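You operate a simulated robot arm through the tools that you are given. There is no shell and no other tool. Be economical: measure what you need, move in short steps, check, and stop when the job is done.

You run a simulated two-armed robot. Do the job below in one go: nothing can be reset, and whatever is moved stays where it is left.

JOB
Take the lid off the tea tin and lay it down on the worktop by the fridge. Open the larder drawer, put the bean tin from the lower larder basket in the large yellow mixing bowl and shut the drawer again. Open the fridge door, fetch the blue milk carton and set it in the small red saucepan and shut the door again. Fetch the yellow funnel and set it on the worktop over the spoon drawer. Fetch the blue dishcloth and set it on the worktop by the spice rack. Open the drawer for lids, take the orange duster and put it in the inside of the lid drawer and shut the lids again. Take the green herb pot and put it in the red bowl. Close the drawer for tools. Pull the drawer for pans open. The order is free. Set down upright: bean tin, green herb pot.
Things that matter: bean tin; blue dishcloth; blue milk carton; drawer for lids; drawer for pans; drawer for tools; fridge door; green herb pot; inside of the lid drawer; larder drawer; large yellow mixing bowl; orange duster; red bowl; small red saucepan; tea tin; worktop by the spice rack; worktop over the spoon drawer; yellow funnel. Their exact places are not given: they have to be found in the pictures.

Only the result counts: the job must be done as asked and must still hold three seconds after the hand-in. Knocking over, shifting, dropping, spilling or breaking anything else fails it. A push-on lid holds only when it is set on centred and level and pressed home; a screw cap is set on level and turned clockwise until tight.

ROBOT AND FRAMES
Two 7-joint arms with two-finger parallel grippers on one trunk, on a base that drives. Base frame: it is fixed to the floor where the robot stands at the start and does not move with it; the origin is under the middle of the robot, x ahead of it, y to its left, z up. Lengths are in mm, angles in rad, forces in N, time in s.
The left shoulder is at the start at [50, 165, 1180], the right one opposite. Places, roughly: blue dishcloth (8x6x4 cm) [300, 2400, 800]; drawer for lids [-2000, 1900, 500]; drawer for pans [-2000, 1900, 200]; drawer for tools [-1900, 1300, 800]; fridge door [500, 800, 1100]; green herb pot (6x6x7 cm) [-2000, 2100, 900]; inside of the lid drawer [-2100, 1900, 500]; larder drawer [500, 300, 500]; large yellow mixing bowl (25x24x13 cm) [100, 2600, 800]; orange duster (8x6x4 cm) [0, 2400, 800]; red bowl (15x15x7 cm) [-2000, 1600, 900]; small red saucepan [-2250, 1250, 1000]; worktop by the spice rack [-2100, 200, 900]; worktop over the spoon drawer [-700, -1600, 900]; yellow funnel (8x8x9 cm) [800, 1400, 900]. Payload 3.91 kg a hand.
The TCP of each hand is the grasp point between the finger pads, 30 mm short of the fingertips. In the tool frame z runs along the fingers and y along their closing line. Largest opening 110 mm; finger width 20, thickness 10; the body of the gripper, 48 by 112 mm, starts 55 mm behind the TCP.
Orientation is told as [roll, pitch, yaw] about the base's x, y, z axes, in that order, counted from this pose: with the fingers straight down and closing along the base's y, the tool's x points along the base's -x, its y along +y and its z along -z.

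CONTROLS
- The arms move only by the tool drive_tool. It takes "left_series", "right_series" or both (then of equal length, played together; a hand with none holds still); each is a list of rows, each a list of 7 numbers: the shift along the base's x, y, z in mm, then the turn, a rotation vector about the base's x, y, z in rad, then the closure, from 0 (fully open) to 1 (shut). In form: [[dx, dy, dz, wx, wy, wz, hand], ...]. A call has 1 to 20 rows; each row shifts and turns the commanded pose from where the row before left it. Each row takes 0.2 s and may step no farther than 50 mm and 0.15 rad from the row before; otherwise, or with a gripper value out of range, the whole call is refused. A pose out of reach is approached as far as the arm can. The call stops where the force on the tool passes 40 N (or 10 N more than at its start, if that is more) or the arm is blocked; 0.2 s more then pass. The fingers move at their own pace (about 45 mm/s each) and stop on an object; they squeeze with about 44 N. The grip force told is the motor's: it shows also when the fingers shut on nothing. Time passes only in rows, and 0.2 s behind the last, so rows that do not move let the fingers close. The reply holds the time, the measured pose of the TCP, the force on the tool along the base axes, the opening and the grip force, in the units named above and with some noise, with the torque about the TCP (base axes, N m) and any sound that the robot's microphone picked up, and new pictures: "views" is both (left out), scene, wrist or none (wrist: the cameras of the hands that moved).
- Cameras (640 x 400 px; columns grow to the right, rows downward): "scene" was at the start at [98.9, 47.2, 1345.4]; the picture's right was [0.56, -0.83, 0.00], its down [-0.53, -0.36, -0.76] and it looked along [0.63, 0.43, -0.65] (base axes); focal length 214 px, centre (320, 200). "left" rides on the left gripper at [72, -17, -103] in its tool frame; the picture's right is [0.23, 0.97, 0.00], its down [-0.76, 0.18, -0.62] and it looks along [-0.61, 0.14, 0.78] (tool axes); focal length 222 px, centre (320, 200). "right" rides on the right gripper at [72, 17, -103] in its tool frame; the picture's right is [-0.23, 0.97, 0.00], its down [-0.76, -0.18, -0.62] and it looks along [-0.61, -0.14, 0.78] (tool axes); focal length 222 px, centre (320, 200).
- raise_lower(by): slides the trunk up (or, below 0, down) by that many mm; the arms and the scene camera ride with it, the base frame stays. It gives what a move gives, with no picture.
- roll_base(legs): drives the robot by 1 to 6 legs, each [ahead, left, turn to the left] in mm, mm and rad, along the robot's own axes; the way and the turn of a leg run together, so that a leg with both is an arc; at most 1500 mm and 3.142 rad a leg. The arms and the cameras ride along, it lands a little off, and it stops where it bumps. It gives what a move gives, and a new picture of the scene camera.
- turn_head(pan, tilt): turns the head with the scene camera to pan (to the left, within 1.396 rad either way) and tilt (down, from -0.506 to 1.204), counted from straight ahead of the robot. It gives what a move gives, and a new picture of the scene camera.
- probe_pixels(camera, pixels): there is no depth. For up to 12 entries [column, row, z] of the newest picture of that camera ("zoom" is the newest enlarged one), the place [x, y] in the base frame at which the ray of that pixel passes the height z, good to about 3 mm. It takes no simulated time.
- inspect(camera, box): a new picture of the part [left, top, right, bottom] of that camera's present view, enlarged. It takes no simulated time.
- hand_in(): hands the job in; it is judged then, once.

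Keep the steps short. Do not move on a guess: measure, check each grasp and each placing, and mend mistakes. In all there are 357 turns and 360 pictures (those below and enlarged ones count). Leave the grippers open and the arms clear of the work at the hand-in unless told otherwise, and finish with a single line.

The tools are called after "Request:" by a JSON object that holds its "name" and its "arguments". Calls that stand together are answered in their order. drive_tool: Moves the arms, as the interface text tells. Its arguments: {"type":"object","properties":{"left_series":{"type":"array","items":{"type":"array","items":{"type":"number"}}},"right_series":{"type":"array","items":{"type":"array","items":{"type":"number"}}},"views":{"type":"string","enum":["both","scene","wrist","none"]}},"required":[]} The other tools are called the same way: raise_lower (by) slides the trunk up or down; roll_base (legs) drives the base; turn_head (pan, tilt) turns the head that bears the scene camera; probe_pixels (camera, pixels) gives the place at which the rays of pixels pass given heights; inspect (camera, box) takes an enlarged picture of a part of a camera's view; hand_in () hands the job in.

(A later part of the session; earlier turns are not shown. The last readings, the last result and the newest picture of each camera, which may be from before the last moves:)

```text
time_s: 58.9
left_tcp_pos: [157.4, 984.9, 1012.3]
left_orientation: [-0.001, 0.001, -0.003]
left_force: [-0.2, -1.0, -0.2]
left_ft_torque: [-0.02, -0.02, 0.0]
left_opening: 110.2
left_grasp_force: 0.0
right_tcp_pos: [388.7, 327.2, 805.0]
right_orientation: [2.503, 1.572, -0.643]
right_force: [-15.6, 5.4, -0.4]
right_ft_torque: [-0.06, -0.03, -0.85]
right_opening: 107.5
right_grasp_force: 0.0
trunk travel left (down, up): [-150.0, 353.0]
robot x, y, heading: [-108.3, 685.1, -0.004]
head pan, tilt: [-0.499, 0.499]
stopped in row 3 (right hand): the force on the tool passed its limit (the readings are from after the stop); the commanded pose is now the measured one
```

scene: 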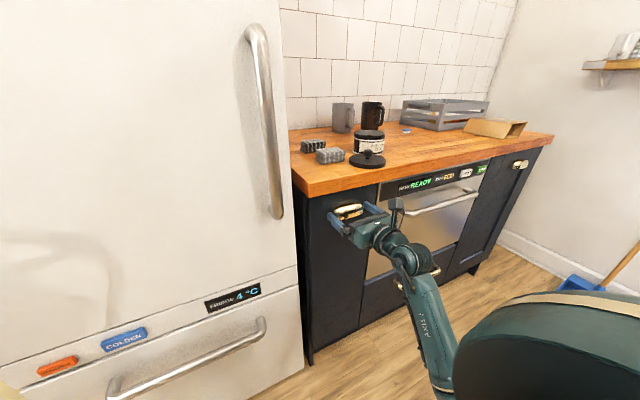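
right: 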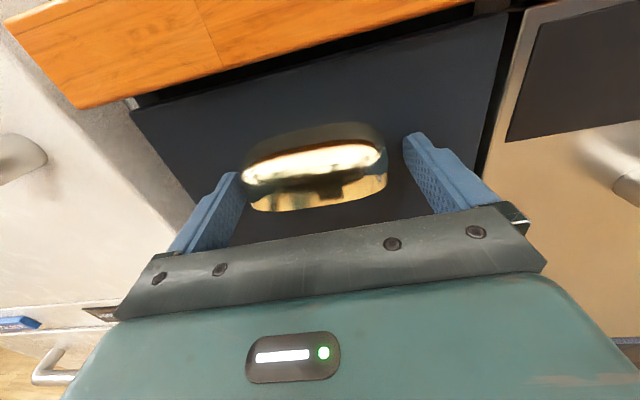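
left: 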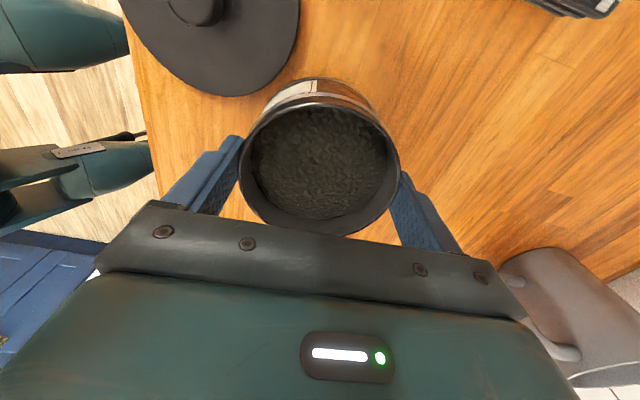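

Fingertips touch the front. I back off 3 mm and close on the handle's ends.

Request:
{"name": "drive_tool", "arguments": {"right_series": [[-3, 2, 0, 0, 0, 0, 0], [0, 0, 0, 0, 0, 0, 0.15], [0, 0, 0, 0, 0, 0, 0.3], [0, 0, 0, 0, 0, 0, 0.5], [0, 0, 0, 0, 0, 0, 0.5]], "views": "wrist"}}

```text
time_s: 60.0
left_tcp_pos: [159.9, 987.3, 1011.5]
left_orientation: [0.0, 0.002, -0.005]
left_force: [-0.4, 0.2, 0.6]
left_ft_torque: [0.02, 0.02, 0.01]
left_opening: 109.8
left_grasp_force: 0.0
right_tcp_pos: [388.5, 332.3, 803.2]
right_orientation: [-0.232, 1.567, 2.909]
right_force: [4.1, 20.8, -3.5]
right_ft_torque: [-0.05, -0.26, -0.06]
right_opening: 95.0
right_grasp_force: 45.2
trunk travel left (down, up): [-150.0, 353.0]
robot x, y, heading: [-106.4, 683.4, -0.007]
head pan, tilt: [-0.499, 0.499]
```

right: 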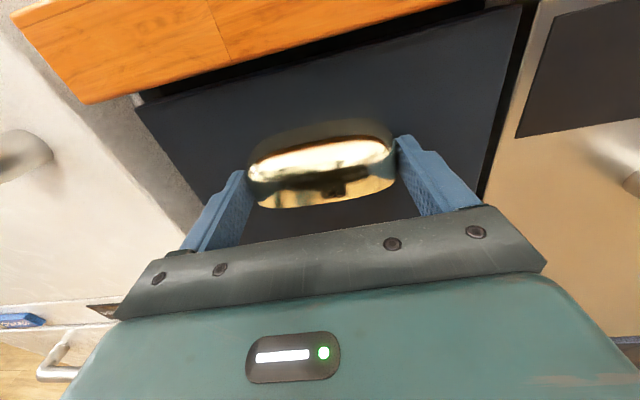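

Gripped (95 mm). I pull 30 mm by arm to see whether it follows.

Request:
{"name": "drive_tool", "arguments": {"right_series": [[-5, 4, 0, 0, 0, 0, 0.6], [-10, 0, 0, 0, 0, 0, 0.6], [-10, 0, 0, 0, 0, 0, 0.6], [-10, 0, 0, 0, 0, 0, 0.6]], "views": "both"}}

```text
time_s: 61.0
left_tcp_pos: [158.4, 986.5, 1011.5]
left_orientation: [0.0, 0.002, -0.003]
left_force: [-0.4, 0.1, 0.3]
left_ft_torque: [0.0, 0.03, 0.04]
left_opening: 110.1
left_grasp_force: 0.1
right_tcp_pos: [352.8, 334.8, 803.0]
right_orientation: [0.398, 1.569, -2.744]
right_force: [2.5, 18.1, -5.8]
right_ft_torque: [0.07, -0.45, -1.98]
right_opening: 95.0
right_grasp_force: 45.1
trunk travel left (down, up): [-150.0, 353.0]
robot x, y, heading: [-100.8, 685.1, -0.006]
head pan, tilt: [-0.499, 0.499]
```

scene: 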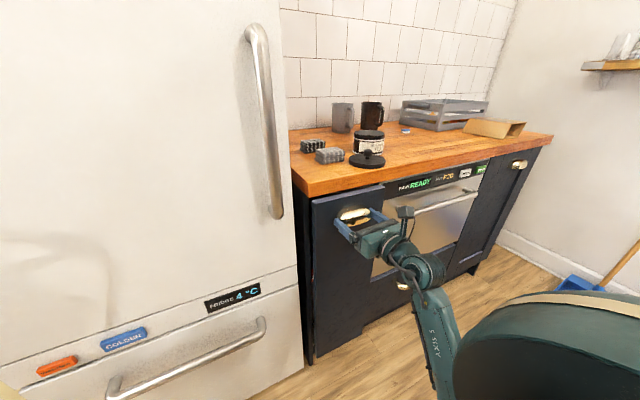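
right: 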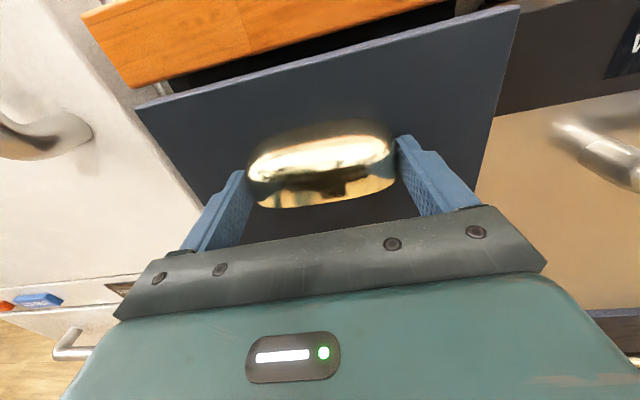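

The larder comes out. I pull it on by backing the base 250 mm.

Request:
{"name": "roll_base", "arguments": {"legs": [[-200, 0, 0]]}}

```text
time_s: 62.4
left_tcp_pos: [15.2, 988.5, 1012.5]
left_orientation: [0.001, 0.003, -0.002]
left_force: [-0.1, -0.8, -0.4]
left_ft_torque: [-0.01, -0.03, 0.02]
left_opening: 110.2
left_grasp_force: 0.0
right_tcp_pos: [210.6, 339.8, 804.2]
right_orientation: [-0.833, 1.567, 2.321]
right_force: [-1.0, 2.9, 2.3]
right_ft_torque: [-0.09, 0.58, -1.14]
right_opening: 95.4
right_grasp_force: 45.4
trunk travel left (down, up): [-150.0, 353.0]
robot x, y, heading: [-249.4, 683.3, -0.005]
head pan, tilt: [-0.499, 0.499]
stopped in leg 1: the force on the tool passed its limit (the readings are from after the stop); the commanded pose is now the measured one
```

scene: 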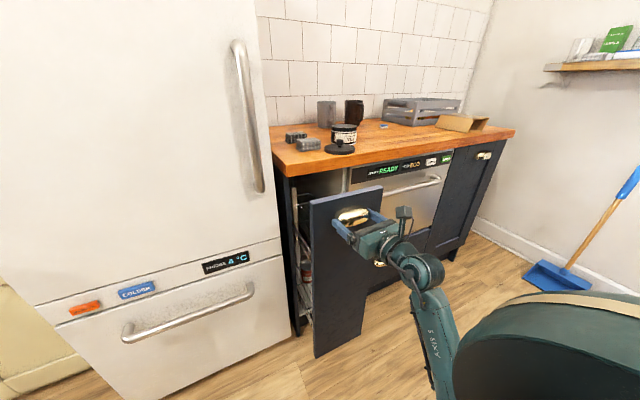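

Request:
{"name": "roll_base", "arguments": {"legs": [[-100, 0, 0], [-100, 0, 0]]}}

```text
time_s: 64.2
left_tcp_pos: [-157.0, 990.4, 1012.5]
left_orientation: [-0.001, 0.002, 0.002]
left_force: [-0.4, -0.1, 0.1]
left_ft_torque: [0.0, 0.02, 0.02]
left_opening: 109.8
left_grasp_force: 0.0
right_tcp_pos: [42.2, 349.9, 804.1]
right_orientation: [-1.221, 1.565, 1.949]
right_force: [-1.4, 4.3, 2.3]
right_ft_torque: [-0.14, 0.7, -1.27]
right_opening: 95.3
right_grasp_force: 45.1
trunk travel left (down, up): [-150.0, 353.0]
robot x, y, heading: [-420.7, 686.4, 0.002]
head pan, tilt: [-0.499, 0.499]
stopped in leg 2: the force on the tool passed its limit (the readings are from after the stop); the commanded pose is now the measured one
```

scene: 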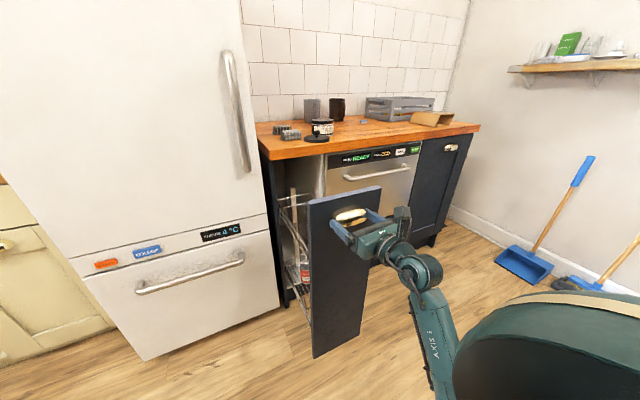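

Request:
{"name": "drive_tool", "arguments": {"right_series": [[-15, -3, 0, 0, 0, 0, 0.6], [-15, -3, 0, 0, 0, 0, 0.6], [-15, 0, 0, 0, 0, 0, 0.6], [-15, 0, 0, 0, 0, 0, 0.6], [-15, 0, 0, 0, 0, 0, 0.6], [-15, 0, 0, 0, 0, 0, 0.6]], "views": "both"}}

```text
time_s: 65.0
left_tcp_pos: [-158.7, 991.7, 1012.3]
left_orientation: [0.0, 0.001, 0.004]
left_force: [0.5, -0.1, 0.1]
left_ft_torque: [0.0, -0.01, 0.0]
left_opening: 109.8
left_grasp_force: 0.0
right_tcp_pos: [6.3, 351.8, 803.9]
right_orientation: [-0.888, 1.564, 2.302]
right_force: [-3.2, 8.2, -0.2]
right_ft_torque: [-0.67, -0.16, -0.74]
right_opening: 96.1
right_grasp_force: 45.3
trunk travel left (down, up): [-150.0, 353.0]
robot x, y, heading: [-418.8, 687.0, 0.0]
head pan, tilt: [-0.499, 0.499]
stopped in row 3 (right hand): the force on the tool passed its limit (the readings are from after the stop); the commanded pose is now the measured one
```

scene: 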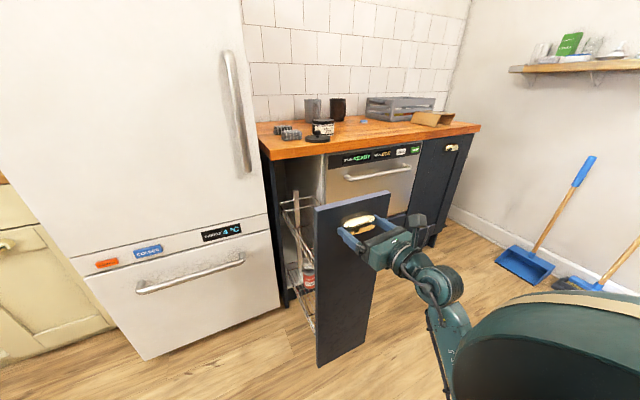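
right: 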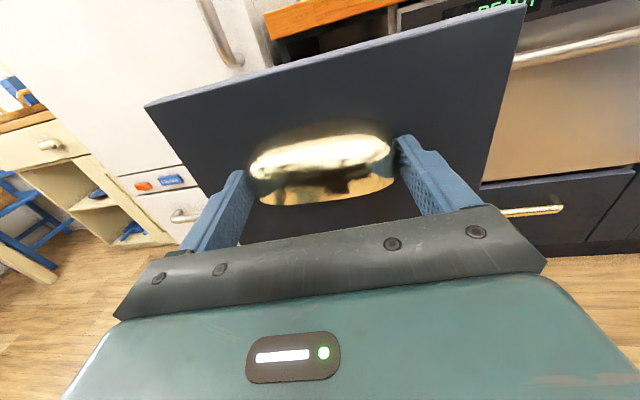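

Likely at its end stop (382 mm out). I open the fingers and draw back.

Request:
{"name": "drive_tool", "arguments": {"right_series": [[2, 0, 0, 0, 0, 0, 0.1], [0, 0, 0, 0, 0, 0, 0], [0, 0, 0, 0, 0, 0, 0], [-20, 0, 0, 0, 0, 0, 0], [-30, 0, 0, 0, 0, 0, 0]], "views": "none"}}

Request:
{"name": "roll_base", "arguments": {"legs": [[-60, 0, 0], [0, 150, 0]]}}

Request:
{"name": "turn_head", "arguments": {"pan": -0.45, "tilt": 0.65}}

```text
time_s: 66.2
left_tcp_pos: [-156.7, 990.2, 1013.1]
left_orientation: [0.001, 0.002, 0.004]
left_force: [0.0, -1.0, 0.0]
left_ft_torque: [0.0, 0.03, -0.01]
left_opening: 109.8
left_grasp_force: 0.1
right_tcp_pos: [-35.4, 346.1, 800.0]
right_orientation: [-1.239, 1.56, 1.948]
right_force: [-0.7, 0.0, 0.2]
right_ft_torque: [-0.01, 0.0, -0.01]
right_opening: 110.0
right_grasp_force: 0.2
right hand out of reach, approached as far as the arm can: row 5
trunk travel left (down, up): [-150.0, 353.0]
robot x, y, heading: [-417.6, 682.5, 0.004]
head pan, tilt: [-0.499, 0.499]
```

```text
time_s: 68.1
left_tcp_pos: [-217.0, 1141.8, 1012.3]
left_orientation: [0.0, 0.003, 0.002]
left_force: [-0.4, 0.6, 0.1]
left_ft_torque: [0.01, 0.03, -0.01]
left_opening: 109.7
left_grasp_force: 0.0
right_tcp_pos: [-96.9, 498.7, 799.7]
right_orientation: [-1.205, 1.559, 1.98]
right_force: [1.3, -0.1, -0.4]
right_ft_torque: [-0.03, 0.02, 0.02]
right_opening: 110.1
right_grasp_force: 0.1
trunk travel left (down, up): [-150.0, 353.0]
robot x, y, heading: [-480.2, 840.7, -0.003]
head pan, tilt: [-0.499, 0.499]
```

scene: 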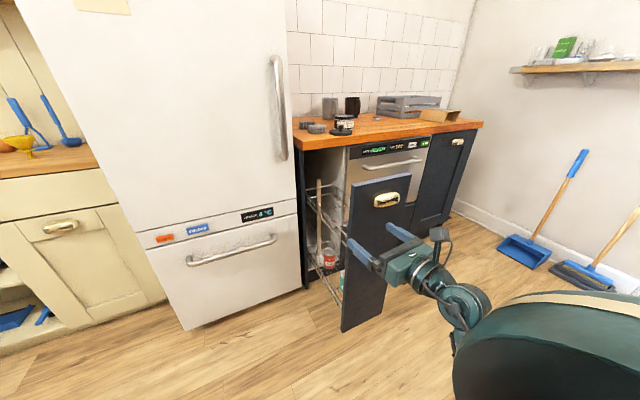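

```text
time_s: 68.8
left_tcp_pos: [-217.3, 1143.1, 1012.0]
left_orientation: [0.001, 0.001, 0.0]
left_force: [0.1, 0.0, 0.4]
left_ft_torque: [0.02, -0.02, -0.01]
left_opening: 110.3
left_grasp_force: 0.0
right_tcp_pos: [-96.8, 497.1, 799.8]
right_orientation: [-1.205, 1.563, 1.979]
right_force: [-0.3, -0.4, 0.4]
right_ft_torque: [0.04, -0.03, -0.02]
right_opening: 110.1
right_grasp_force: 0.1
trunk travel left (down, up): [-150.0, 353.0]
robot x, y, heading: [-480.5, 837.0, -0.006]
head pan, tilt: [-0.45, 0.649]
```

scene: 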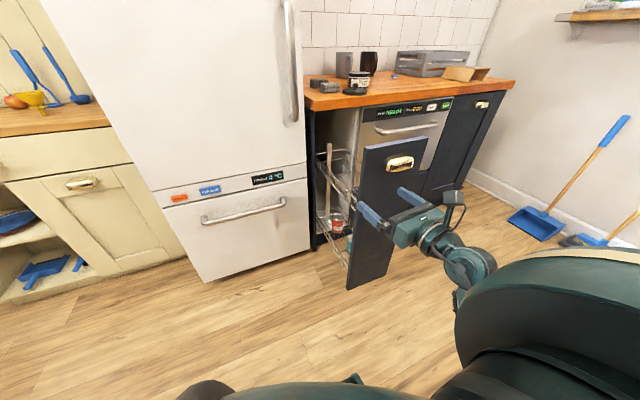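

Request:
{"name": "inspect", "arguments": {"camera": "scene", "box": [290, 120, 430, 300]}}

```text
2.22 times, centred on (360, 210) of scene
```

zoom: 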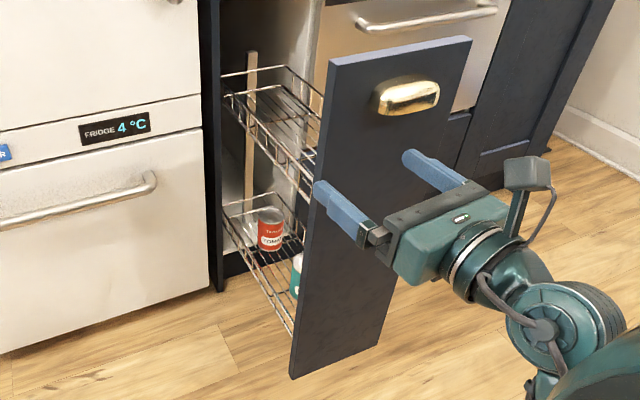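

I see two cans in the lower basket (red "tomato", and a teal one near the front panel). I turn the robot to face −y and look at the basket from its open side.

Request:
{"name": "roll_base", "arguments": {"legs": [[0, 0, -1.571], [0, 420, 0]]}}

Request:
{"name": "turn_head", "arguments": {"pan": 0.25, "tilt": 0.75}}

```text
time_s: 75.4
left_tcp_pos: [214.8, 568.1, 1021.8]
left_orientation: [0.023, -0.005, -1.579]
left_force: [-0.9, -0.5, -0.8]
left_ft_torque: [-0.01, -0.02, -0.01]
left_opening: 110.2
left_grasp_force: 0.0
right_tcp_pos: [-426.2, 458.6, 793.9]
right_orientation: [-1.479, 1.544, 0.125]
right_force: [-0.6, 0.1, 0.8]
right_ft_torque: [0.0, 0.0, -0.02]
right_opening: 110.0
right_grasp_force: 0.1
trunk travel left (down, up): [-150.0, 353.0]
robot x, y, heading: [-72.6, 835.3, -1.583]
head pan, tilt: [-0.45, 0.649]
stopped in leg 2: the robot was blocked; the commanded pose is now the measured one
```

scene: 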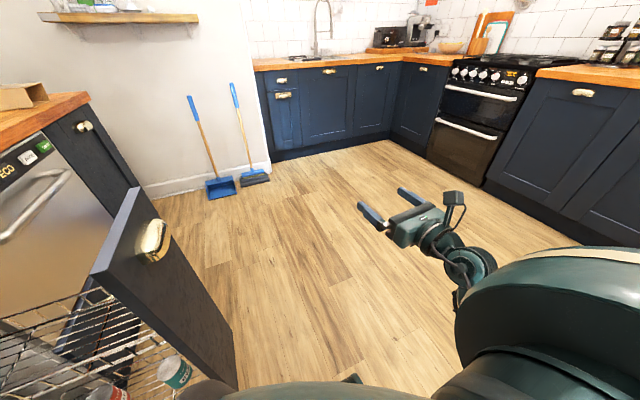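

```text
time_s: 76.5
left_tcp_pos: [214.3, 568.9, 1021.4]
left_orientation: [0.025, -0.002, -1.579]
left_force: [0.6, 0.1, -0.2]
left_ft_torque: [0.01, -0.04, -0.02]
left_opening: 110.1
left_grasp_force: 0.1
right_tcp_pos: [-425.7, 458.4, 790.1]
right_orientation: [-1.487, 1.54, 0.117]
right_force: [-0.4, 0.2, 0.0]
right_ft_torque: [-0.01, -0.02, 0.03]
right_opening: 110.2
right_grasp_force: 0.1
trunk travel left (down, up): [-150.0, 353.0]
robot x, y, heading: [-68.5, 836.1, -1.588]
head pan, tilt: [0.25, 0.75]
```

scene: 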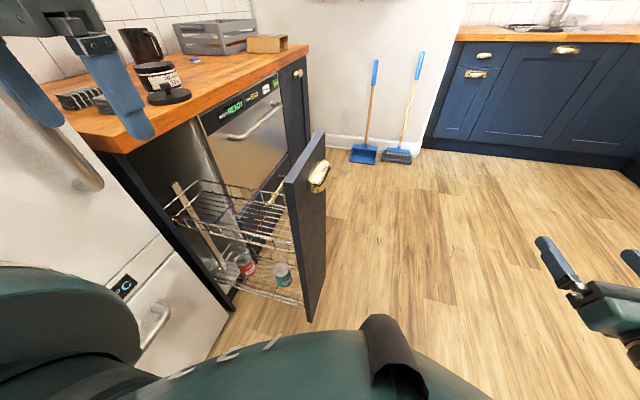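

The base was blocked (perhaps the left elbow near the fridge). I back off 30 mm and enlarge the basket.

Request:
{"name": "roll_base", "arguments": {"legs": [[0, -30, 0]]}}

Request:
{"name": "inspect", "arguments": {"camera": "scene", "box": [160, 160, 330, 320]}}

Request:
{"name": "inspect", "arguments": {"camera": "left", "box": [0, 0, 640, 400]}}

```text
time_s: 77.3
left_tcp_pos: [203.9, 569.6, 1014.2]
left_orientation: [0.0, -0.003, -1.58]
left_force: [0.4, -0.7, 0.0]
left_ft_torque: [0.0, -0.01, 0.0]
left_opening: 110.1
left_grasp_force: 0.0
right_tcp_pos: [-442.8, 459.2, 799.3]
right_orientation: [-1.223, 1.561, 0.379]
right_force: [-0.5, 0.2, -0.3]
right_ft_torque: [-0.01, -0.03, 0.02]
right_opening: 109.8
right_grasp_force: 0.0
trunk travel left (down, up): [-150.0, 353.0]
robot x, y, heading: [-98.9, 837.0, -1.582]
head pan, tilt: [0.25, 0.75]
```

scene: 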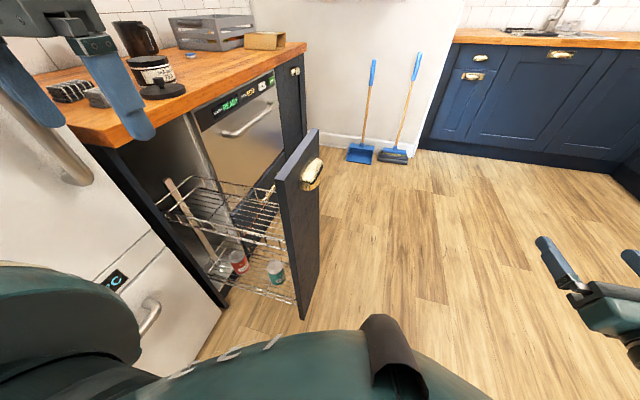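

```text
2.50 times, centred on (245, 240) of scene
```

zoom: 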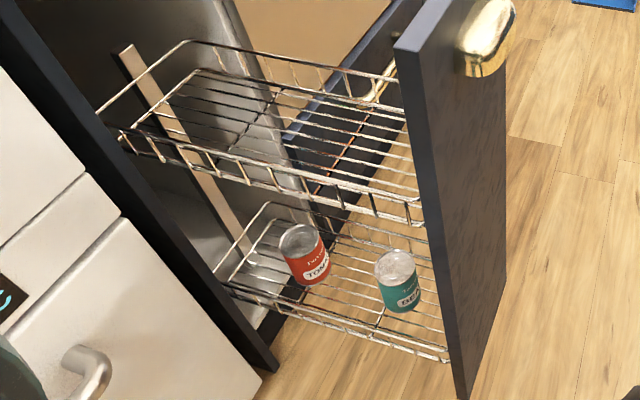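

```text
1.00 times, centred on (320, 200) of left
```

zoom: 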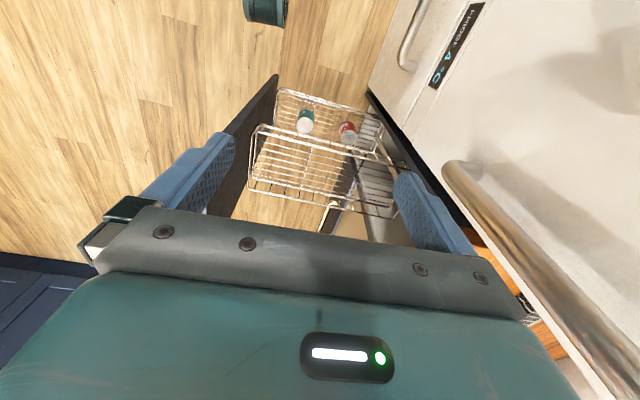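

The teal can reads "BEANS" and stands in the lower basket. I triangulate it.

Request:
{"name": "inspect", "arguments": {"camera": "left", "box": [230, 70, 430, 230]}}

Request:
{"name": "probe_pixels", "arguments": {"camera": "scene", "pixels": [[275, 264, 200], [275, 264, 250], [275, 264, 300], [275, 264, 350], [278, 282, 150], [278, 282, 200], [278, 282, 250], [303, 319, 100], [303, 319, 60]]}}

```text
2.50 times, centred on (330, 150) of left
```

zoom: 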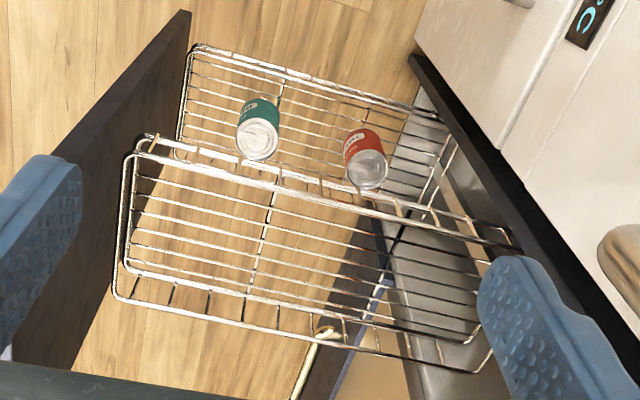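

```text
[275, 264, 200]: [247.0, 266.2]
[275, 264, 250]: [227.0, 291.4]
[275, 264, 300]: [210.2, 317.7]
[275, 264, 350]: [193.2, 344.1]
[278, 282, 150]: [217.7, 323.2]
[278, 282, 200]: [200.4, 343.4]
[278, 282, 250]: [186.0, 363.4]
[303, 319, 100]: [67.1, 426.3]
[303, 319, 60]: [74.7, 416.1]
```

Request:
{"name": "probe_pixels", "arguments": {"camera": "zoom", "pixels": [[257, 140, 200], [257, 140, 250], [257, 140, 300], [257, 140, 350], [367, 170, 250], [367, 170, 300], [187, 140, 200], [187, 140, 300], [195, 45, 200], [195, 45, 150], [148, 140, 450], [148, 140, 500]]}}

```text
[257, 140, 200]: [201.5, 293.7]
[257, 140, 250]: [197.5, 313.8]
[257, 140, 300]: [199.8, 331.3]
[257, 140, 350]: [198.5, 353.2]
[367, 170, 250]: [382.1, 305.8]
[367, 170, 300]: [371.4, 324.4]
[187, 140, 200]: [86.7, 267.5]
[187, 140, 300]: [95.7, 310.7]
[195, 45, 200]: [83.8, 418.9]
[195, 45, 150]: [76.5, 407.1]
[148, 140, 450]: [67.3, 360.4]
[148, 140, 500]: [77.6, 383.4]
```

Bean can: top about (200,340,325), ~70 mm wide, with the upper basket above it. I'll go in from the side with the left hand pitched 45°, camera on the underside. First I shift the base and turn a little.

Request:
{"name": "roll_base", "arguments": {"legs": [[0, 0, 0.18], [60, 25, 0]]}}

Request:
{"name": "raise_lower", "arguments": {"by": -140}}

```text
time_s: 79.2
left_tcp_pos: [267.2, 582.7, 1025.8]
left_orientation: [0.027, -0.033, -1.375]
left_force: [-0.1, 0.5, -0.3]
left_ft_torque: [-0.02, 0.02, 0.0]
left_opening: 110.1
left_grasp_force: 0.1
right_tcp_pos: [-339.9, 345.3, 798.4]
right_orientation: [-1.78, 1.55, 0.017]
right_force: [0.1, 0.5, 0.0]
right_ft_torque: [0.02, 0.0, 0.01]
right_opening: 109.7
right_grasp_force: 0.1
trunk travel left (down, up): [-150.0, 353.0]
robot x, y, heading: [-63.3, 782.5, -1.39]
head pan, tilt: [0.25, 0.75]
stopped in leg 2: the robot was blocked; the commanded pose is now the measured one
```

scene: 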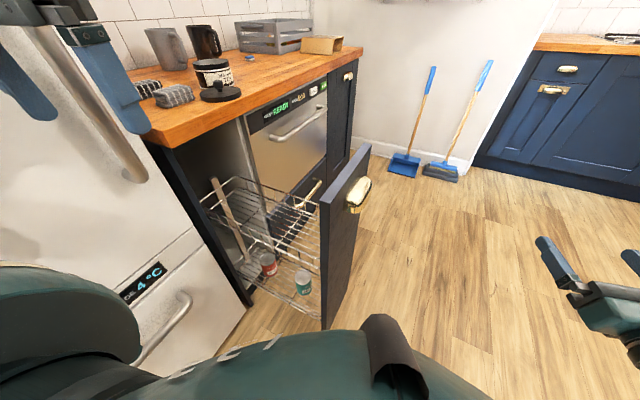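

```text
time_s: 80.8
left_tcp_pos: [269.7, 577.2, 890.8]
left_orientation: [0.047, -0.024, -1.374]
left_force: [-0.8, -0.8, -0.2]
left_ft_torque: [-0.02, -0.01, -0.01]
left_opening: 109.9
left_grasp_force: 0.0
right_tcp_pos: [-339.0, 342.9, 660.5]
right_orientation: [-1.442, 1.552, 0.354]
right_force: [0.7, 0.5, 0.5]
right_ft_torque: [0.03, 0.0, -0.02]
right_opening: 110.0
right_grasp_force: 0.0
trunk travel left (down, up): [-10.0, 493.0]
robot x, y, heading: [-65.6, 781.8, -1.39]
head pan, tilt: [0.25, 0.75]
```

The left arm touches the fridge. I draw the left hand inward (−x) and start pitching it.

Request:
{"name": "drive_tool", "arguments": {"left_series": [[-25, 0, 0, 0, 0, 0, 0], [-25, 0, 0, -0.12, -0.02, 0, 0], [-25, 0, -20, -0.12, -0.02, 0, 0], [-20, 0, -40, -0.12, -0.02, 0, 0], [0, 0, -40, -0.12, -0.02, 0, 0], [0, 0, -40, -0.12, -0.02, 0, 0], [0, 0, -40, -0.12, -0.02, 0, 0], [0, 0, -40, 0, 0, 0, 0]], "views": "both"}}

```text
time_s: 82.6
left_tcp_pos: [181.1, 460.1, 781.7]
left_orientation: [-0.026, -0.75, -1.361]
left_force: [0.1, 0.7, -0.1]
left_ft_torque: [-0.03, 0.0, -0.02]
left_opening: 110.3
left_grasp_force: 0.1
left hand out of reach, approached as far as the arm can: row 5, 6, 7, 8
right_tcp_pos: [-331.2, 343.2, 662.9]
right_orientation: [0.597, 1.563, 2.393]
right_force: [0.2, 0.6, 1.1]
right_ft_torque: [0.01, 0.02, -0.01]
right_opening: 110.1
right_grasp_force: 0.2
trunk travel left (down, up): [-10.0, 493.0]
robot x, y, heading: [-67.4, 785.2, -1.392]
head pan, tilt: [0.25, 0.75]
```

scene: 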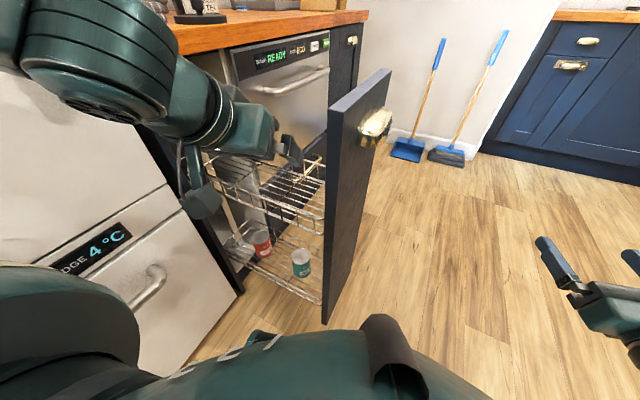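
left: 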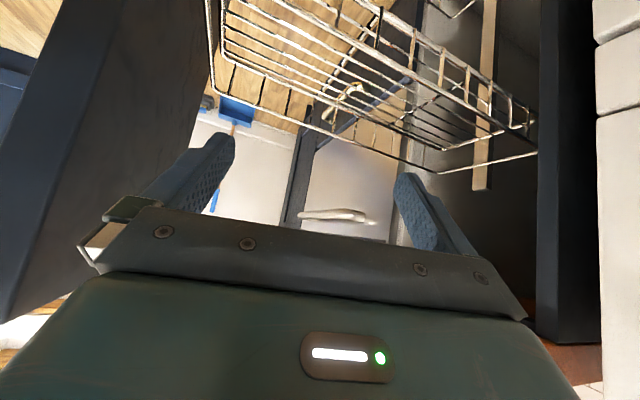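

The hand is pitched; I continue down outside the basket side (commanded y≈577).

Request:
{"name": "drive_tool", "arguments": {"left_series": [[0, 0, -40, 0, 0, 0, 0], [0, 0, -40, 0, 0, 0, 0], [0, 0, -40, 0, 0, 0, 0]], "views": "both"}}

```text
time_s: 83.4
left_tcp_pos: [178.2, 419.0, 677.4]
left_orientation: [-0.027, -0.753, -1.362]
left_force: [0.5, 0.0, 0.3]
left_ft_torque: [0.01, 0.0, 0.01]
left_opening: 109.9
left_grasp_force: 0.0
left hand out of reach, approached as far as the arm can: row 1, 2, 3
right_tcp_pos: [-330.2, 342.9, 661.5]
right_orientation: [0.517, 1.562, 2.312]
right_force: [0.2, -0.7, -0.7]
right_ft_torque: [0.03, 0.03, -0.02]
right_opening: 110.0
right_grasp_force: 0.0
trunk travel left (down, up): [-10.0, 493.0]
robot x, y, heading: [-65.3, 782.0, -1.389]
head pan, tilt: [0.25, 0.75]
```

scene: 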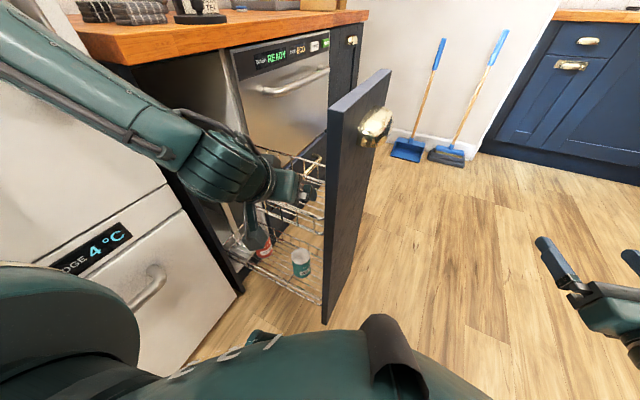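
left: 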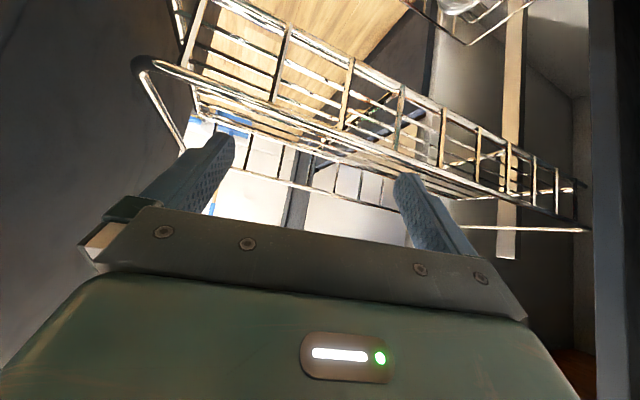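

Too near the shoulder for that height. I back the base 180 mm so the hand can come down clear of the baskets, then drive in again.

Request:
{"name": "roll_base", "arguments": {"legs": [[-180, 0, 0]]}}

Request:
{"name": "drive_tool", "arguments": {"left_series": [[0, 0, -40, 0, 0, 0, 0], [0, 0, -40, 0, 0, 0, 0], [0, 0, -40, 0, 0, 0, 0], [0, 0, -40, 0, 0, 0, 0], [0, 0, -20, 0, 0, 0, 0], [0, 0, 0, 0, 0, 0, 0]], "views": "both"}}

```text
time_s: 84.9
left_tcp_pos: [146.0, 595.0, 677.4]
left_orientation: [-0.024, -0.751, -1.36]
left_force: [0.8, -0.1, 0.2]
left_ft_torque: [-0.01, -0.01, -0.01]
left_opening: 110.0
left_grasp_force: 0.1
right_tcp_pos: [-362.4, 516.1, 662.4]
right_orientation: [0.363, 1.564, 2.163]
right_force: [-0.4, 0.3, 0.3]
right_ft_torque: [-0.03, 0.01, 0.0]
right_opening: 110.2
right_grasp_force: 0.1
trunk travel left (down, up): [-10.0, 493.0]
robot x, y, heading: [-97.2, 954.9, -1.388]
head pan, tilt: [0.25, 0.75]
```

scene: 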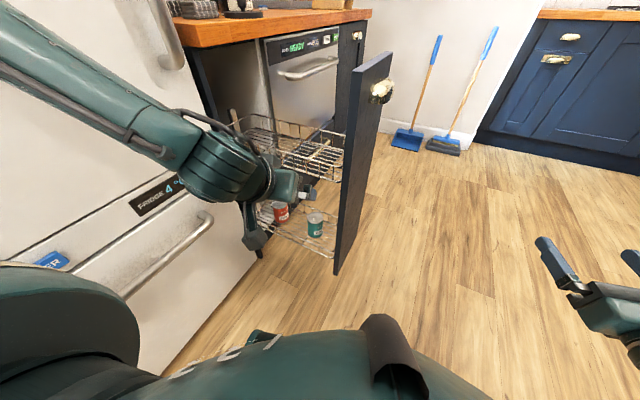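

```text
time_s: 86.3
left_tcp_pos: [165.6, 593.9, 515.8]
left_orientation: [-0.025, -0.75, -1.36]
left_force: [-0.4, 0.5, 0.2]
left_ft_torque: [0.01, -0.03, -0.01]
left_opening: 109.8
left_grasp_force: 0.0
left hand out of reach, approached as far as the arm can: row 4, 5
right_tcp_pos: [-361.3, 517.8, 661.2]
right_orientation: [0.38, 1.559, 2.181]
right_force: [0.2, 0.8, -0.2]
right_ft_torque: [-0.02, 0.03, 0.02]
right_opening: 110.2
right_grasp_force: 0.0
trunk travel left (down, up): [-10.0, 493.0]
robot x, y, heading: [-99.4, 957.1, -1.39]
head pan, tilt: [0.25, 0.75]
```

scene: 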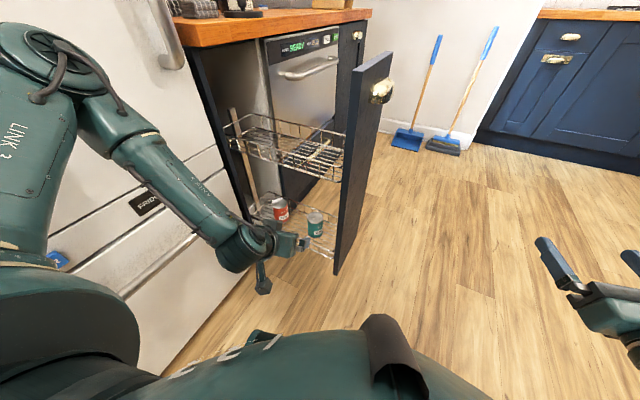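
left: 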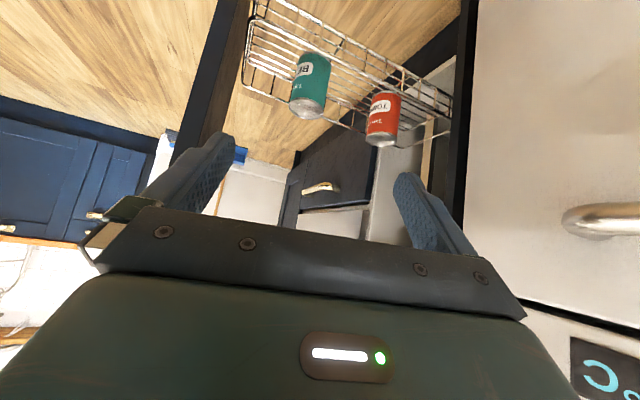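

The arm can't go lower so near; I try forward and down together.

Request:
{"name": "drive_tool", "arguments": {"left_series": [[0, -30, 0, 0, 0, 0, 0], [0, -30, -20, 0, 0, 0, 0], [0, -10, -40, 0, 0, 0, 0], [0, 0, -40, 0, 0, 0, 0]], "views": "none"}}

```text
time_s: 87.3
left_tcp_pos: [213.6, 544.5, 486.4]
left_orientation: [-0.025, -0.75, -1.359]
left_force: [-0.3, 0.2, 0.1]
left_ft_torque: [0.06, 0.01, 0.0]
left_opening: 110.1
left_grasp_force: 0.0
left hand out of reach, approached as far as the arm can: row 1, 2, 3, 4
right_tcp_pos: [-361.1, 517.6, 661.1]
right_orientation: [0.366, 1.56, 2.165]
right_force: [0.5, -0.5, -0.4]
right_ft_torque: [-0.02, 0.03, -0.01]
right_opening: 109.8
right_grasp_force: 0.1
trunk travel left (down, up): [-10.0, 493.0]
robot x, y, heading: [-98.1, 955.0, -1.389]
head pan, tilt: [0.25, 0.75]
```

Request:
{"name": "inspect", "arguments": {"camera": "scene", "box": [210, 80, 400, 290]}}

Request:
{"name": "inspect", "arguments": {"camera": "left", "box": [0, 0, 640, 400]}}

```text
1.90 times, centred on (305, 185) of scene
```

zoom: 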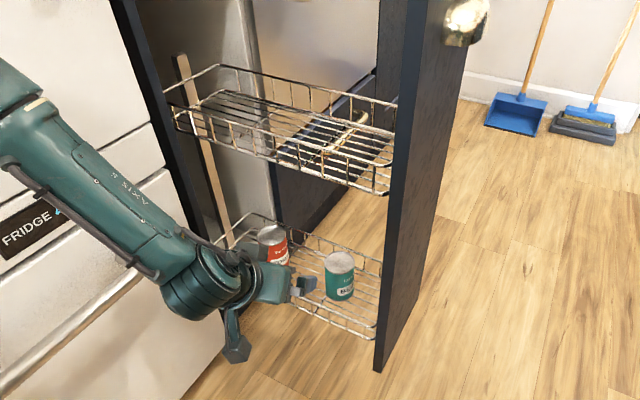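

```text
1.00 times, centred on (320, 200) of left
```

zoom: 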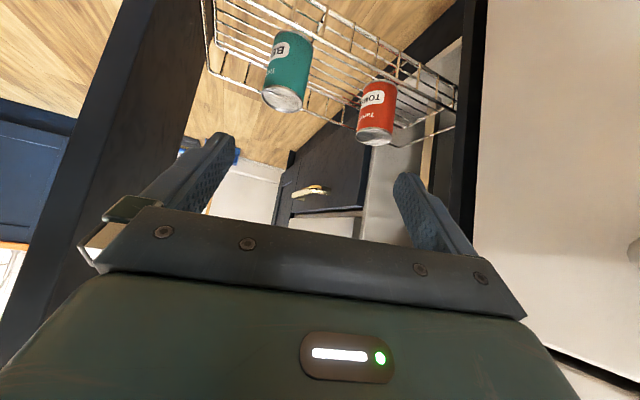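

Request:
{"name": "probe_pixels", "arguments": {"camera": "scene", "pixels": [[339, 181, 400], [339, 181, 450], [339, 181, 500], [340, 168, 500], [340, 168, 550], [335, 252, 200], [335, 252, 240], [335, 262, 200], [335, 262, 160], [316, 217, 320], [316, 238, 215], [334, 277, 80]]}}

Request:
{"name": "probe_pixels", "arguments": {"camera": "zoom", "pixels": [[283, 96, 300], [283, 96, 320], [283, 96, 340], [292, 40, 215]]}}

```text
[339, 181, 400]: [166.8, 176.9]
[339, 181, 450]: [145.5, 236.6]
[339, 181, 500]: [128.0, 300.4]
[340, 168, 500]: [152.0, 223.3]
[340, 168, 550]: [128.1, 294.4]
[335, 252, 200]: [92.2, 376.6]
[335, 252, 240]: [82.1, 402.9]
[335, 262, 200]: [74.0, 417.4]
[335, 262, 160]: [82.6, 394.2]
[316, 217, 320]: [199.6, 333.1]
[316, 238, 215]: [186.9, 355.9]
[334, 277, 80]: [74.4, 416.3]
```

```text
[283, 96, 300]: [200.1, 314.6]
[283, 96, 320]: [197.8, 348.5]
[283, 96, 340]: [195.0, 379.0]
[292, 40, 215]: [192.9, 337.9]
```

The upper basket floor is at about z=580, so a pitch of ~30° from vertical suffices. I reduce the pitch.

Request:
{"name": "drive_tool", "arguments": {"left_series": [[0, 0, 0, 0.086, 0.016, 0, 0], [0, 0, 0, 0.086, 0.016, 0, 0], [0, 0, 0, 0.05, 0.01, 0, 0], [0, 0, 0, 0, 0, 0, 0]], "views": "none"}}

```text
time_s: 88.3
left_tcp_pos: [214.0, 544.8, 487.4]
left_orientation: [-0.019, -0.524, -1.363]
left_force: [0.6, 0.0, 0.1]
left_ft_torque: [0.01, -0.06, 0.03]
left_opening: 110.0
left_grasp_force: 0.0
right_tcp_pos: [-360.4, 517.5, 661.1]
right_orientation: [0.362, 1.561, 2.16]
right_force: [-0.1, 0.6, 0.3]
right_ft_torque: [-0.02, -0.02, -0.01]
right_opening: 110.1
right_grasp_force: 0.1
trunk travel left (down, up): [-10.0, 493.0]
robot x, y, heading: [-97.3, 952.8, -1.39]
head pan, tilt: [0.25, 0.75]
```

Request:
{"name": "drive_tool", "arguments": {"left_series": [[-20, 20, -40, 0, 0, 0, 0], [-20, 20, -40, 0, 0, 0, 0], [-10, 0, -40, 0, 0, 0, 0], [0, 0, -40, 0, 0, 0, 0]], "views": "none"}}

```text
time_s: 89.3
left_tcp_pos: [229.3, 606.2, 443.3]
left_orientation: [-0.02, -0.524, -1.365]
left_force: [0.3, -0.3, 0.1]
left_ft_torque: [0.0, -0.02, 0.01]
left_opening: 110.1
left_grasp_force: 0.0
left hand out of reach, approached as far as the arm can: row 1, 2, 3, 4
right_tcp_pos: [-361.3, 519.4, 661.1]
right_orientation: [0.344, 1.56, 2.14]
right_force: [0.3, 1.3, 0.6]
right_ft_torque: [0.0, 0.01, 0.0]
right_opening: 109.9
right_grasp_force: 0.0
trunk travel left (down, up): [-10.0, 493.0]
robot x, y, heading: [-97.9, 954.5, -1.389]
head pan, tilt: [0.25, 0.75]
```

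Reach near the floor needs the robot closer. I centre the hand (x≈160) and drive in, hand between the baskets.

Request:
{"name": "drive_tool", "arguments": {"left_series": [[-20, 0, 20, 0, 0, 0, 0], [-20, 0, 0, 0, 0, 0, 0], [-20, 0, 0, 0, 0, 0, 0], [0, 0, 0, 0, 0, 0, 0]], "views": "none"}}

Request:
{"name": "roll_base", "arguments": {"legs": [[120, 0, 0]]}}

```text
time_s: 90.3
left_tcp_pos: [178.4, 608.2, 476.4]
left_orientation: [-0.018, -0.523, -1.365]
left_force: [-0.7, 1.3, 0.1]
left_ft_torque: [0.03, 0.05, 0.01]
left_opening: 109.9
left_grasp_force: 0.1
left hand out of reach, approached as far as the arm can: row 2, 3
right_tcp_pos: [-361.4, 518.7, 660.2]
right_orientation: [0.331, 1.561, 2.131]
right_force: [-0.4, 0.1, -0.4]
right_ft_torque: [0.01, 0.04, 0.0]
right_opening: 110.0
right_grasp_force: 0.1
trunk travel left (down, up): [-10.0, 493.0]
robot x, y, heading: [-98.9, 957.7, -1.389]
head pan, tilt: [0.25, 0.75]
```

```text
time_s: 91.6
left_tcp_pos: [201.6, 489.0, 476.9]
left_orientation: [-0.02, -0.525, -1.364]
left_force: [0.3, 0.3, 0.6]
left_ft_torque: [0.0, 0.03, -0.02]
left_opening: 109.7
left_grasp_force: 0.1
right_tcp_pos: [-338.8, 398.2, 661.7]
right_orientation: [0.327, 1.56, 2.13]
right_force: [-0.3, 0.7, 0.2]
right_ft_torque: [-0.02, -0.02, -0.01]
right_opening: 109.8
right_grasp_force: 0.1
trunk travel left (down, up): [-10.0, 493.0]
robot x, y, heading: [-74.8, 837.9, -1.389]
head pan, tilt: [0.25, 0.75]
```

scene: 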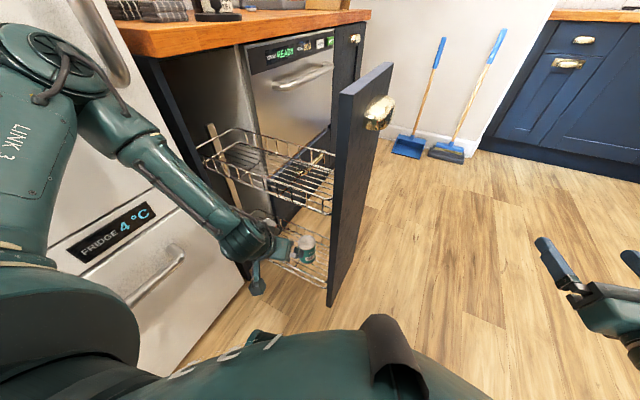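

Request:
{"name": "drive_tool", "arguments": {"left_series": [[0, -30, 0, 0, 0, 0, 0], [0, -20, -30, 0, 0, 0, 0], [0, 0, -40, 0, 0, 0, 0], [0, 0, 0, 0, 0, 0, 0]], "views": "both"}}

```text
time_s: 92.6
left_tcp_pos: [234.5, 453.9, 459.8]
left_orientation: [-0.02, -0.526, -1.364]
left_force: [0.7, 0.6, -0.2]
left_ft_torque: [0.02, -0.03, 0.04]
left_opening: 110.0
left_grasp_force: 0.0
left hand out of reach, approached as far as the arm can: row 1, 2, 3
right_tcp_pos: [-339.1, 397.9, 660.5]
right_orientation: [0.28, 1.558, 2.082]
right_force: [-0.3, -0.1, -0.2]
right_ft_torque: [-0.01, 0.0, 0.01]
right_opening: 110.0
right_grasp_force: 0.0
trunk travel left (down, up): [-10.0, 493.0]
robot x, y, heading: [-75.0, 836.8, -1.39]
head pan, tilt: [0.25, 0.75]
```

scene: 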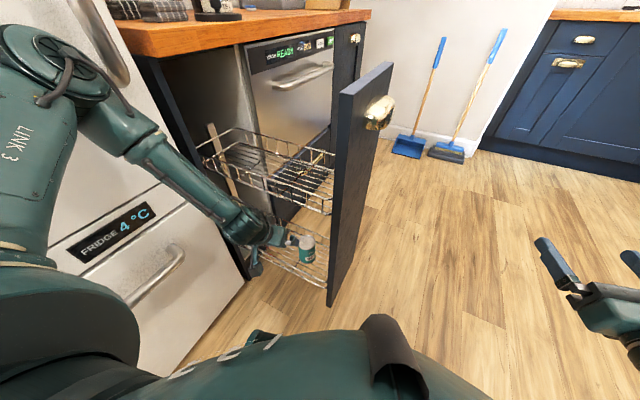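
left: 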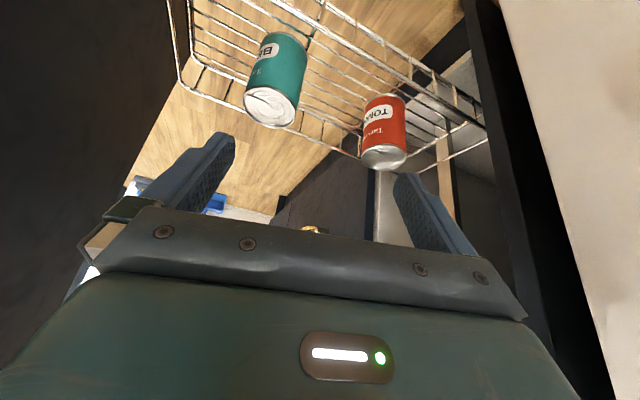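

The elbow is folded. I back off 300 mm and stretch the arm forward first, then lower.

Request:
{"name": "roll_base", "arguments": {"legs": [[-320, 0, 0]]}}

Request:
{"name": "drive_tool", "arguments": {"left_series": [[-10, -40, 10, 0, 0, 0, 0], [-10, -40, 0, 0, 0, 0, 0], [-10, -40, -10, 0, 0, 0, 0], [-10, -10, -40, 0, 0, 0, 0], [-10, 0, -40, 0, 0, 0, 0], [0, 0, -40, 0, 0, 0, 0], [0, 20, -30, 0, 0, 0, 0]], "views": "scene"}}

```text
time_s: 94.7
left_tcp_pos: [178.0, 766.4, 458.8]
left_orientation: [-0.021, -0.525, -1.36]
left_force: [-0.1, -0.1, 0.6]
left_ft_torque: [0.01, -0.01, 0.01]
left_opening: 110.1
left_grasp_force: 0.0
right_tcp_pos: [-395.4, 709.9, 659.7]
right_orientation: [0.279, 1.56, 2.083]
right_force: [-0.3, 0.1, 0.3]
right_ft_torque: [0.0, -0.03, 0.01]
right_opening: 110.0
right_grasp_force: 0.2
trunk travel left (down, up): [-10.0, 493.0]
robot x, y, heading: [-130.7, 1148.7, -1.383]
head pan, tilt: [0.25, 0.75]
```

scene: 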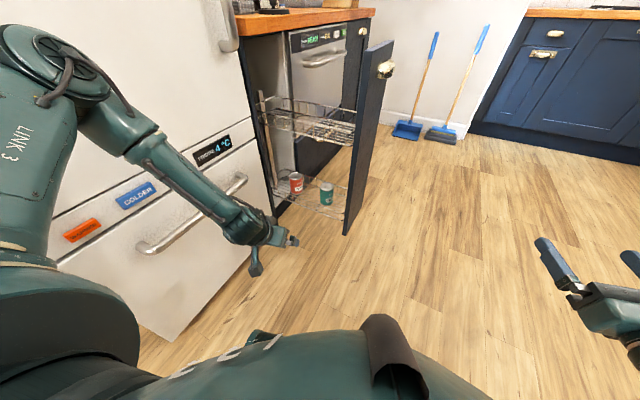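

```text
time_s: 96.3
left_tcp_pos: [207.6, 738.8, 450.6]
left_orientation: [-0.02, -0.524, -1.362]
left_force: [0.3, 0.0, -0.3]
left_ft_torque: [0.02, 0.01, -0.04]
left_opening: 110.2
left_grasp_force: 0.0
left hand out of reach, approached as far as the arm can: row 1, 2, 3, 4, 5, 6, 7
right_tcp_pos: [-396.4, 708.8, 659.5]
right_orientation: [0.226, 1.558, 2.031]
right_force: [0.4, -0.1, 0.9]
right_ft_torque: [0.0, -0.05, 0.0]
right_opening: 109.9
right_grasp_force: 0.0
trunk travel left (down, up): [-10.0, 493.0]
robot x, y, heading: [-134.1, 1148.8, -1.384]
head pan, tilt: [0.25, 0.75]
```

scene: 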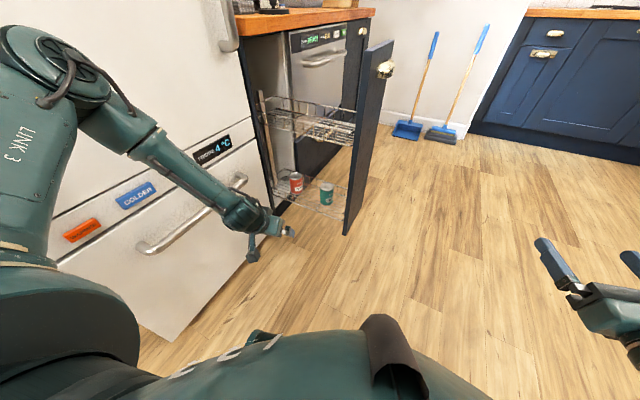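

I test how the hand gets lower: set the tool upright again and go down here in free space.

Request:
{"name": "drive_tool", "arguments": {"left_series": [[-10, 20, 20, 0.13, 0.024, 0, 0], [-20, 20, 0, 0.13, 0.024, 0, 0], [-20, 20, 0, 0.13, 0.024, 0, 0], [-20, 0, 0, 0.127, 0.024, 0, 0], [0, 0, -40, 0, 0, 0, 0], [0, 0, -40, 0, 0, 0, 0], [0, 0, -40, 0, 0, 0, 0], [0, 0, 0, 0, 0, 0, 0]], "views": "scene"}}

```text
time_s: 98.1
left_tcp_pos: [184.3, 832.0, 430.4]
left_orientation: [-0.008, 0.001, -1.368]
left_force: [0.2, 0.7, -0.3]
left_ft_torque: [0.02, 0.0, 0.03]
left_opening: 110.0
left_grasp_force: 0.0
left hand out of reach, approached as far as the arm can: row 5, 6, 7
right_tcp_pos: [-396.3, 710.7, 659.4]
right_orientation: [0.227, 1.558, 2.028]
right_force: [-1.0, -0.1, 0.0]
right_ft_torque: [0.01, 0.01, -0.02]
right_opening: 109.8
right_grasp_force: 0.0
trunk travel left (down, up): [-10.0, 493.0]
robot x, y, heading: [-134.9, 1149.7, -1.387]
head pan, tilt: [0.25, 0.75]
```

scene: 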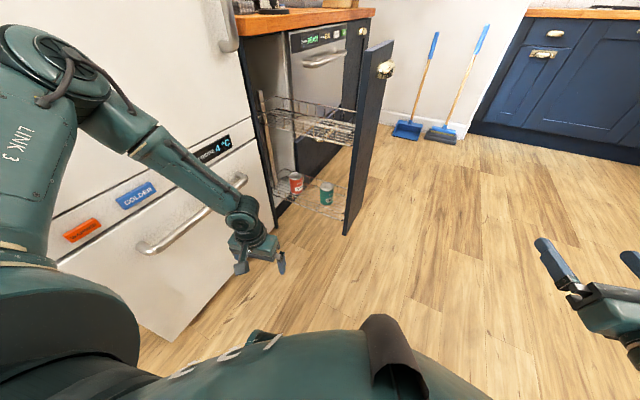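

Request:
{"name": "drive_tool", "arguments": {"left_series": [[-30, 0, 30, 0, 0, 0, 0], [-40, 0, 20, 0, 0, 0, 0], [-40, 0, 0, 0, 0, 0, 0], [-30, 0, 0, 0, 0, 0, 0], [0, 0, -40, 0, 0, 0, 0], [0, 0, -40, 0, 0, 0, 0], [0, 0, -40, 0, 0, 0, 0], [0, 0, -40, 0, 0, 0, 0], [0, 0, 0, 0, 0, 0, 0]], "views": "scene"}}

```text
time_s: 100.1
left_tcp_pos: [146.6, 867.9, 440.1]
left_orientation: [-0.007, 0.001, -1.368]
left_force: [0.3, -0.1, 0.2]
left_ft_torque: [0.01, 0.01, 0.01]
left_opening: 110.0
left_grasp_force: 0.0
left hand out of reach, approached as far as the arm can: row 3, 4, 5, 6, 7, 8
right_tcp_pos: [-395.7, 711.1, 659.3]
right_orientation: [0.212, 1.557, 2.017]
right_force: [-0.1, -0.5, -0.5]
right_ft_torque: [-0.04, -0.03, -0.02]
right_opening: 110.0
right_grasp_force: 0.1
trunk travel left (down, up): [-10.0, 493.0]
robot x, y, heading: [-134.5, 1149.9, -1.383]
head pan, tilt: [0.25, 0.75]
```

scene: 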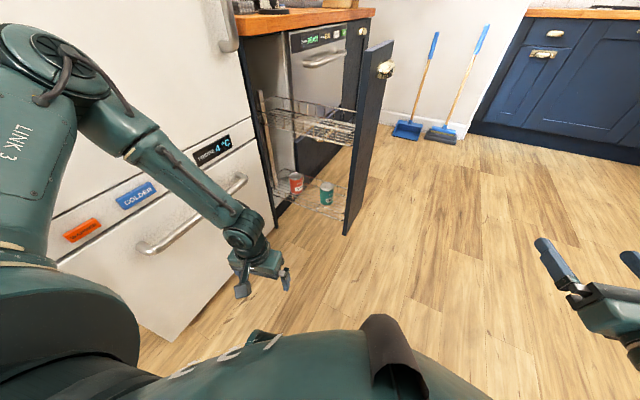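

The arm seems caught in an awkward posture. I raise it back to the starting pose relative to the body, then come down again inward.

Request:
{"name": "drive_tool", "arguments": {"left_series": [[20, 0, 45, 0, 0, 0, 0], [20, 0, 45, 0, 0, 0, 0], [20, 0, 45, 0, 0, 0, 0], [20, 0, 45, 0, 0, 0, 0], [20, 10, 45, 0, 0, 0, 0], [20, 10, 45, 0, 0, 0, 0], [0, 10, 45, 0, 0, 0, 0], [0, 10, 45, 0, 0, 0, 0], [0, 0, 20, 0, 0, 0, 0]], "views": "scene"}}

```text
refused: row 5 steps farther than a row can; nothing moved
```

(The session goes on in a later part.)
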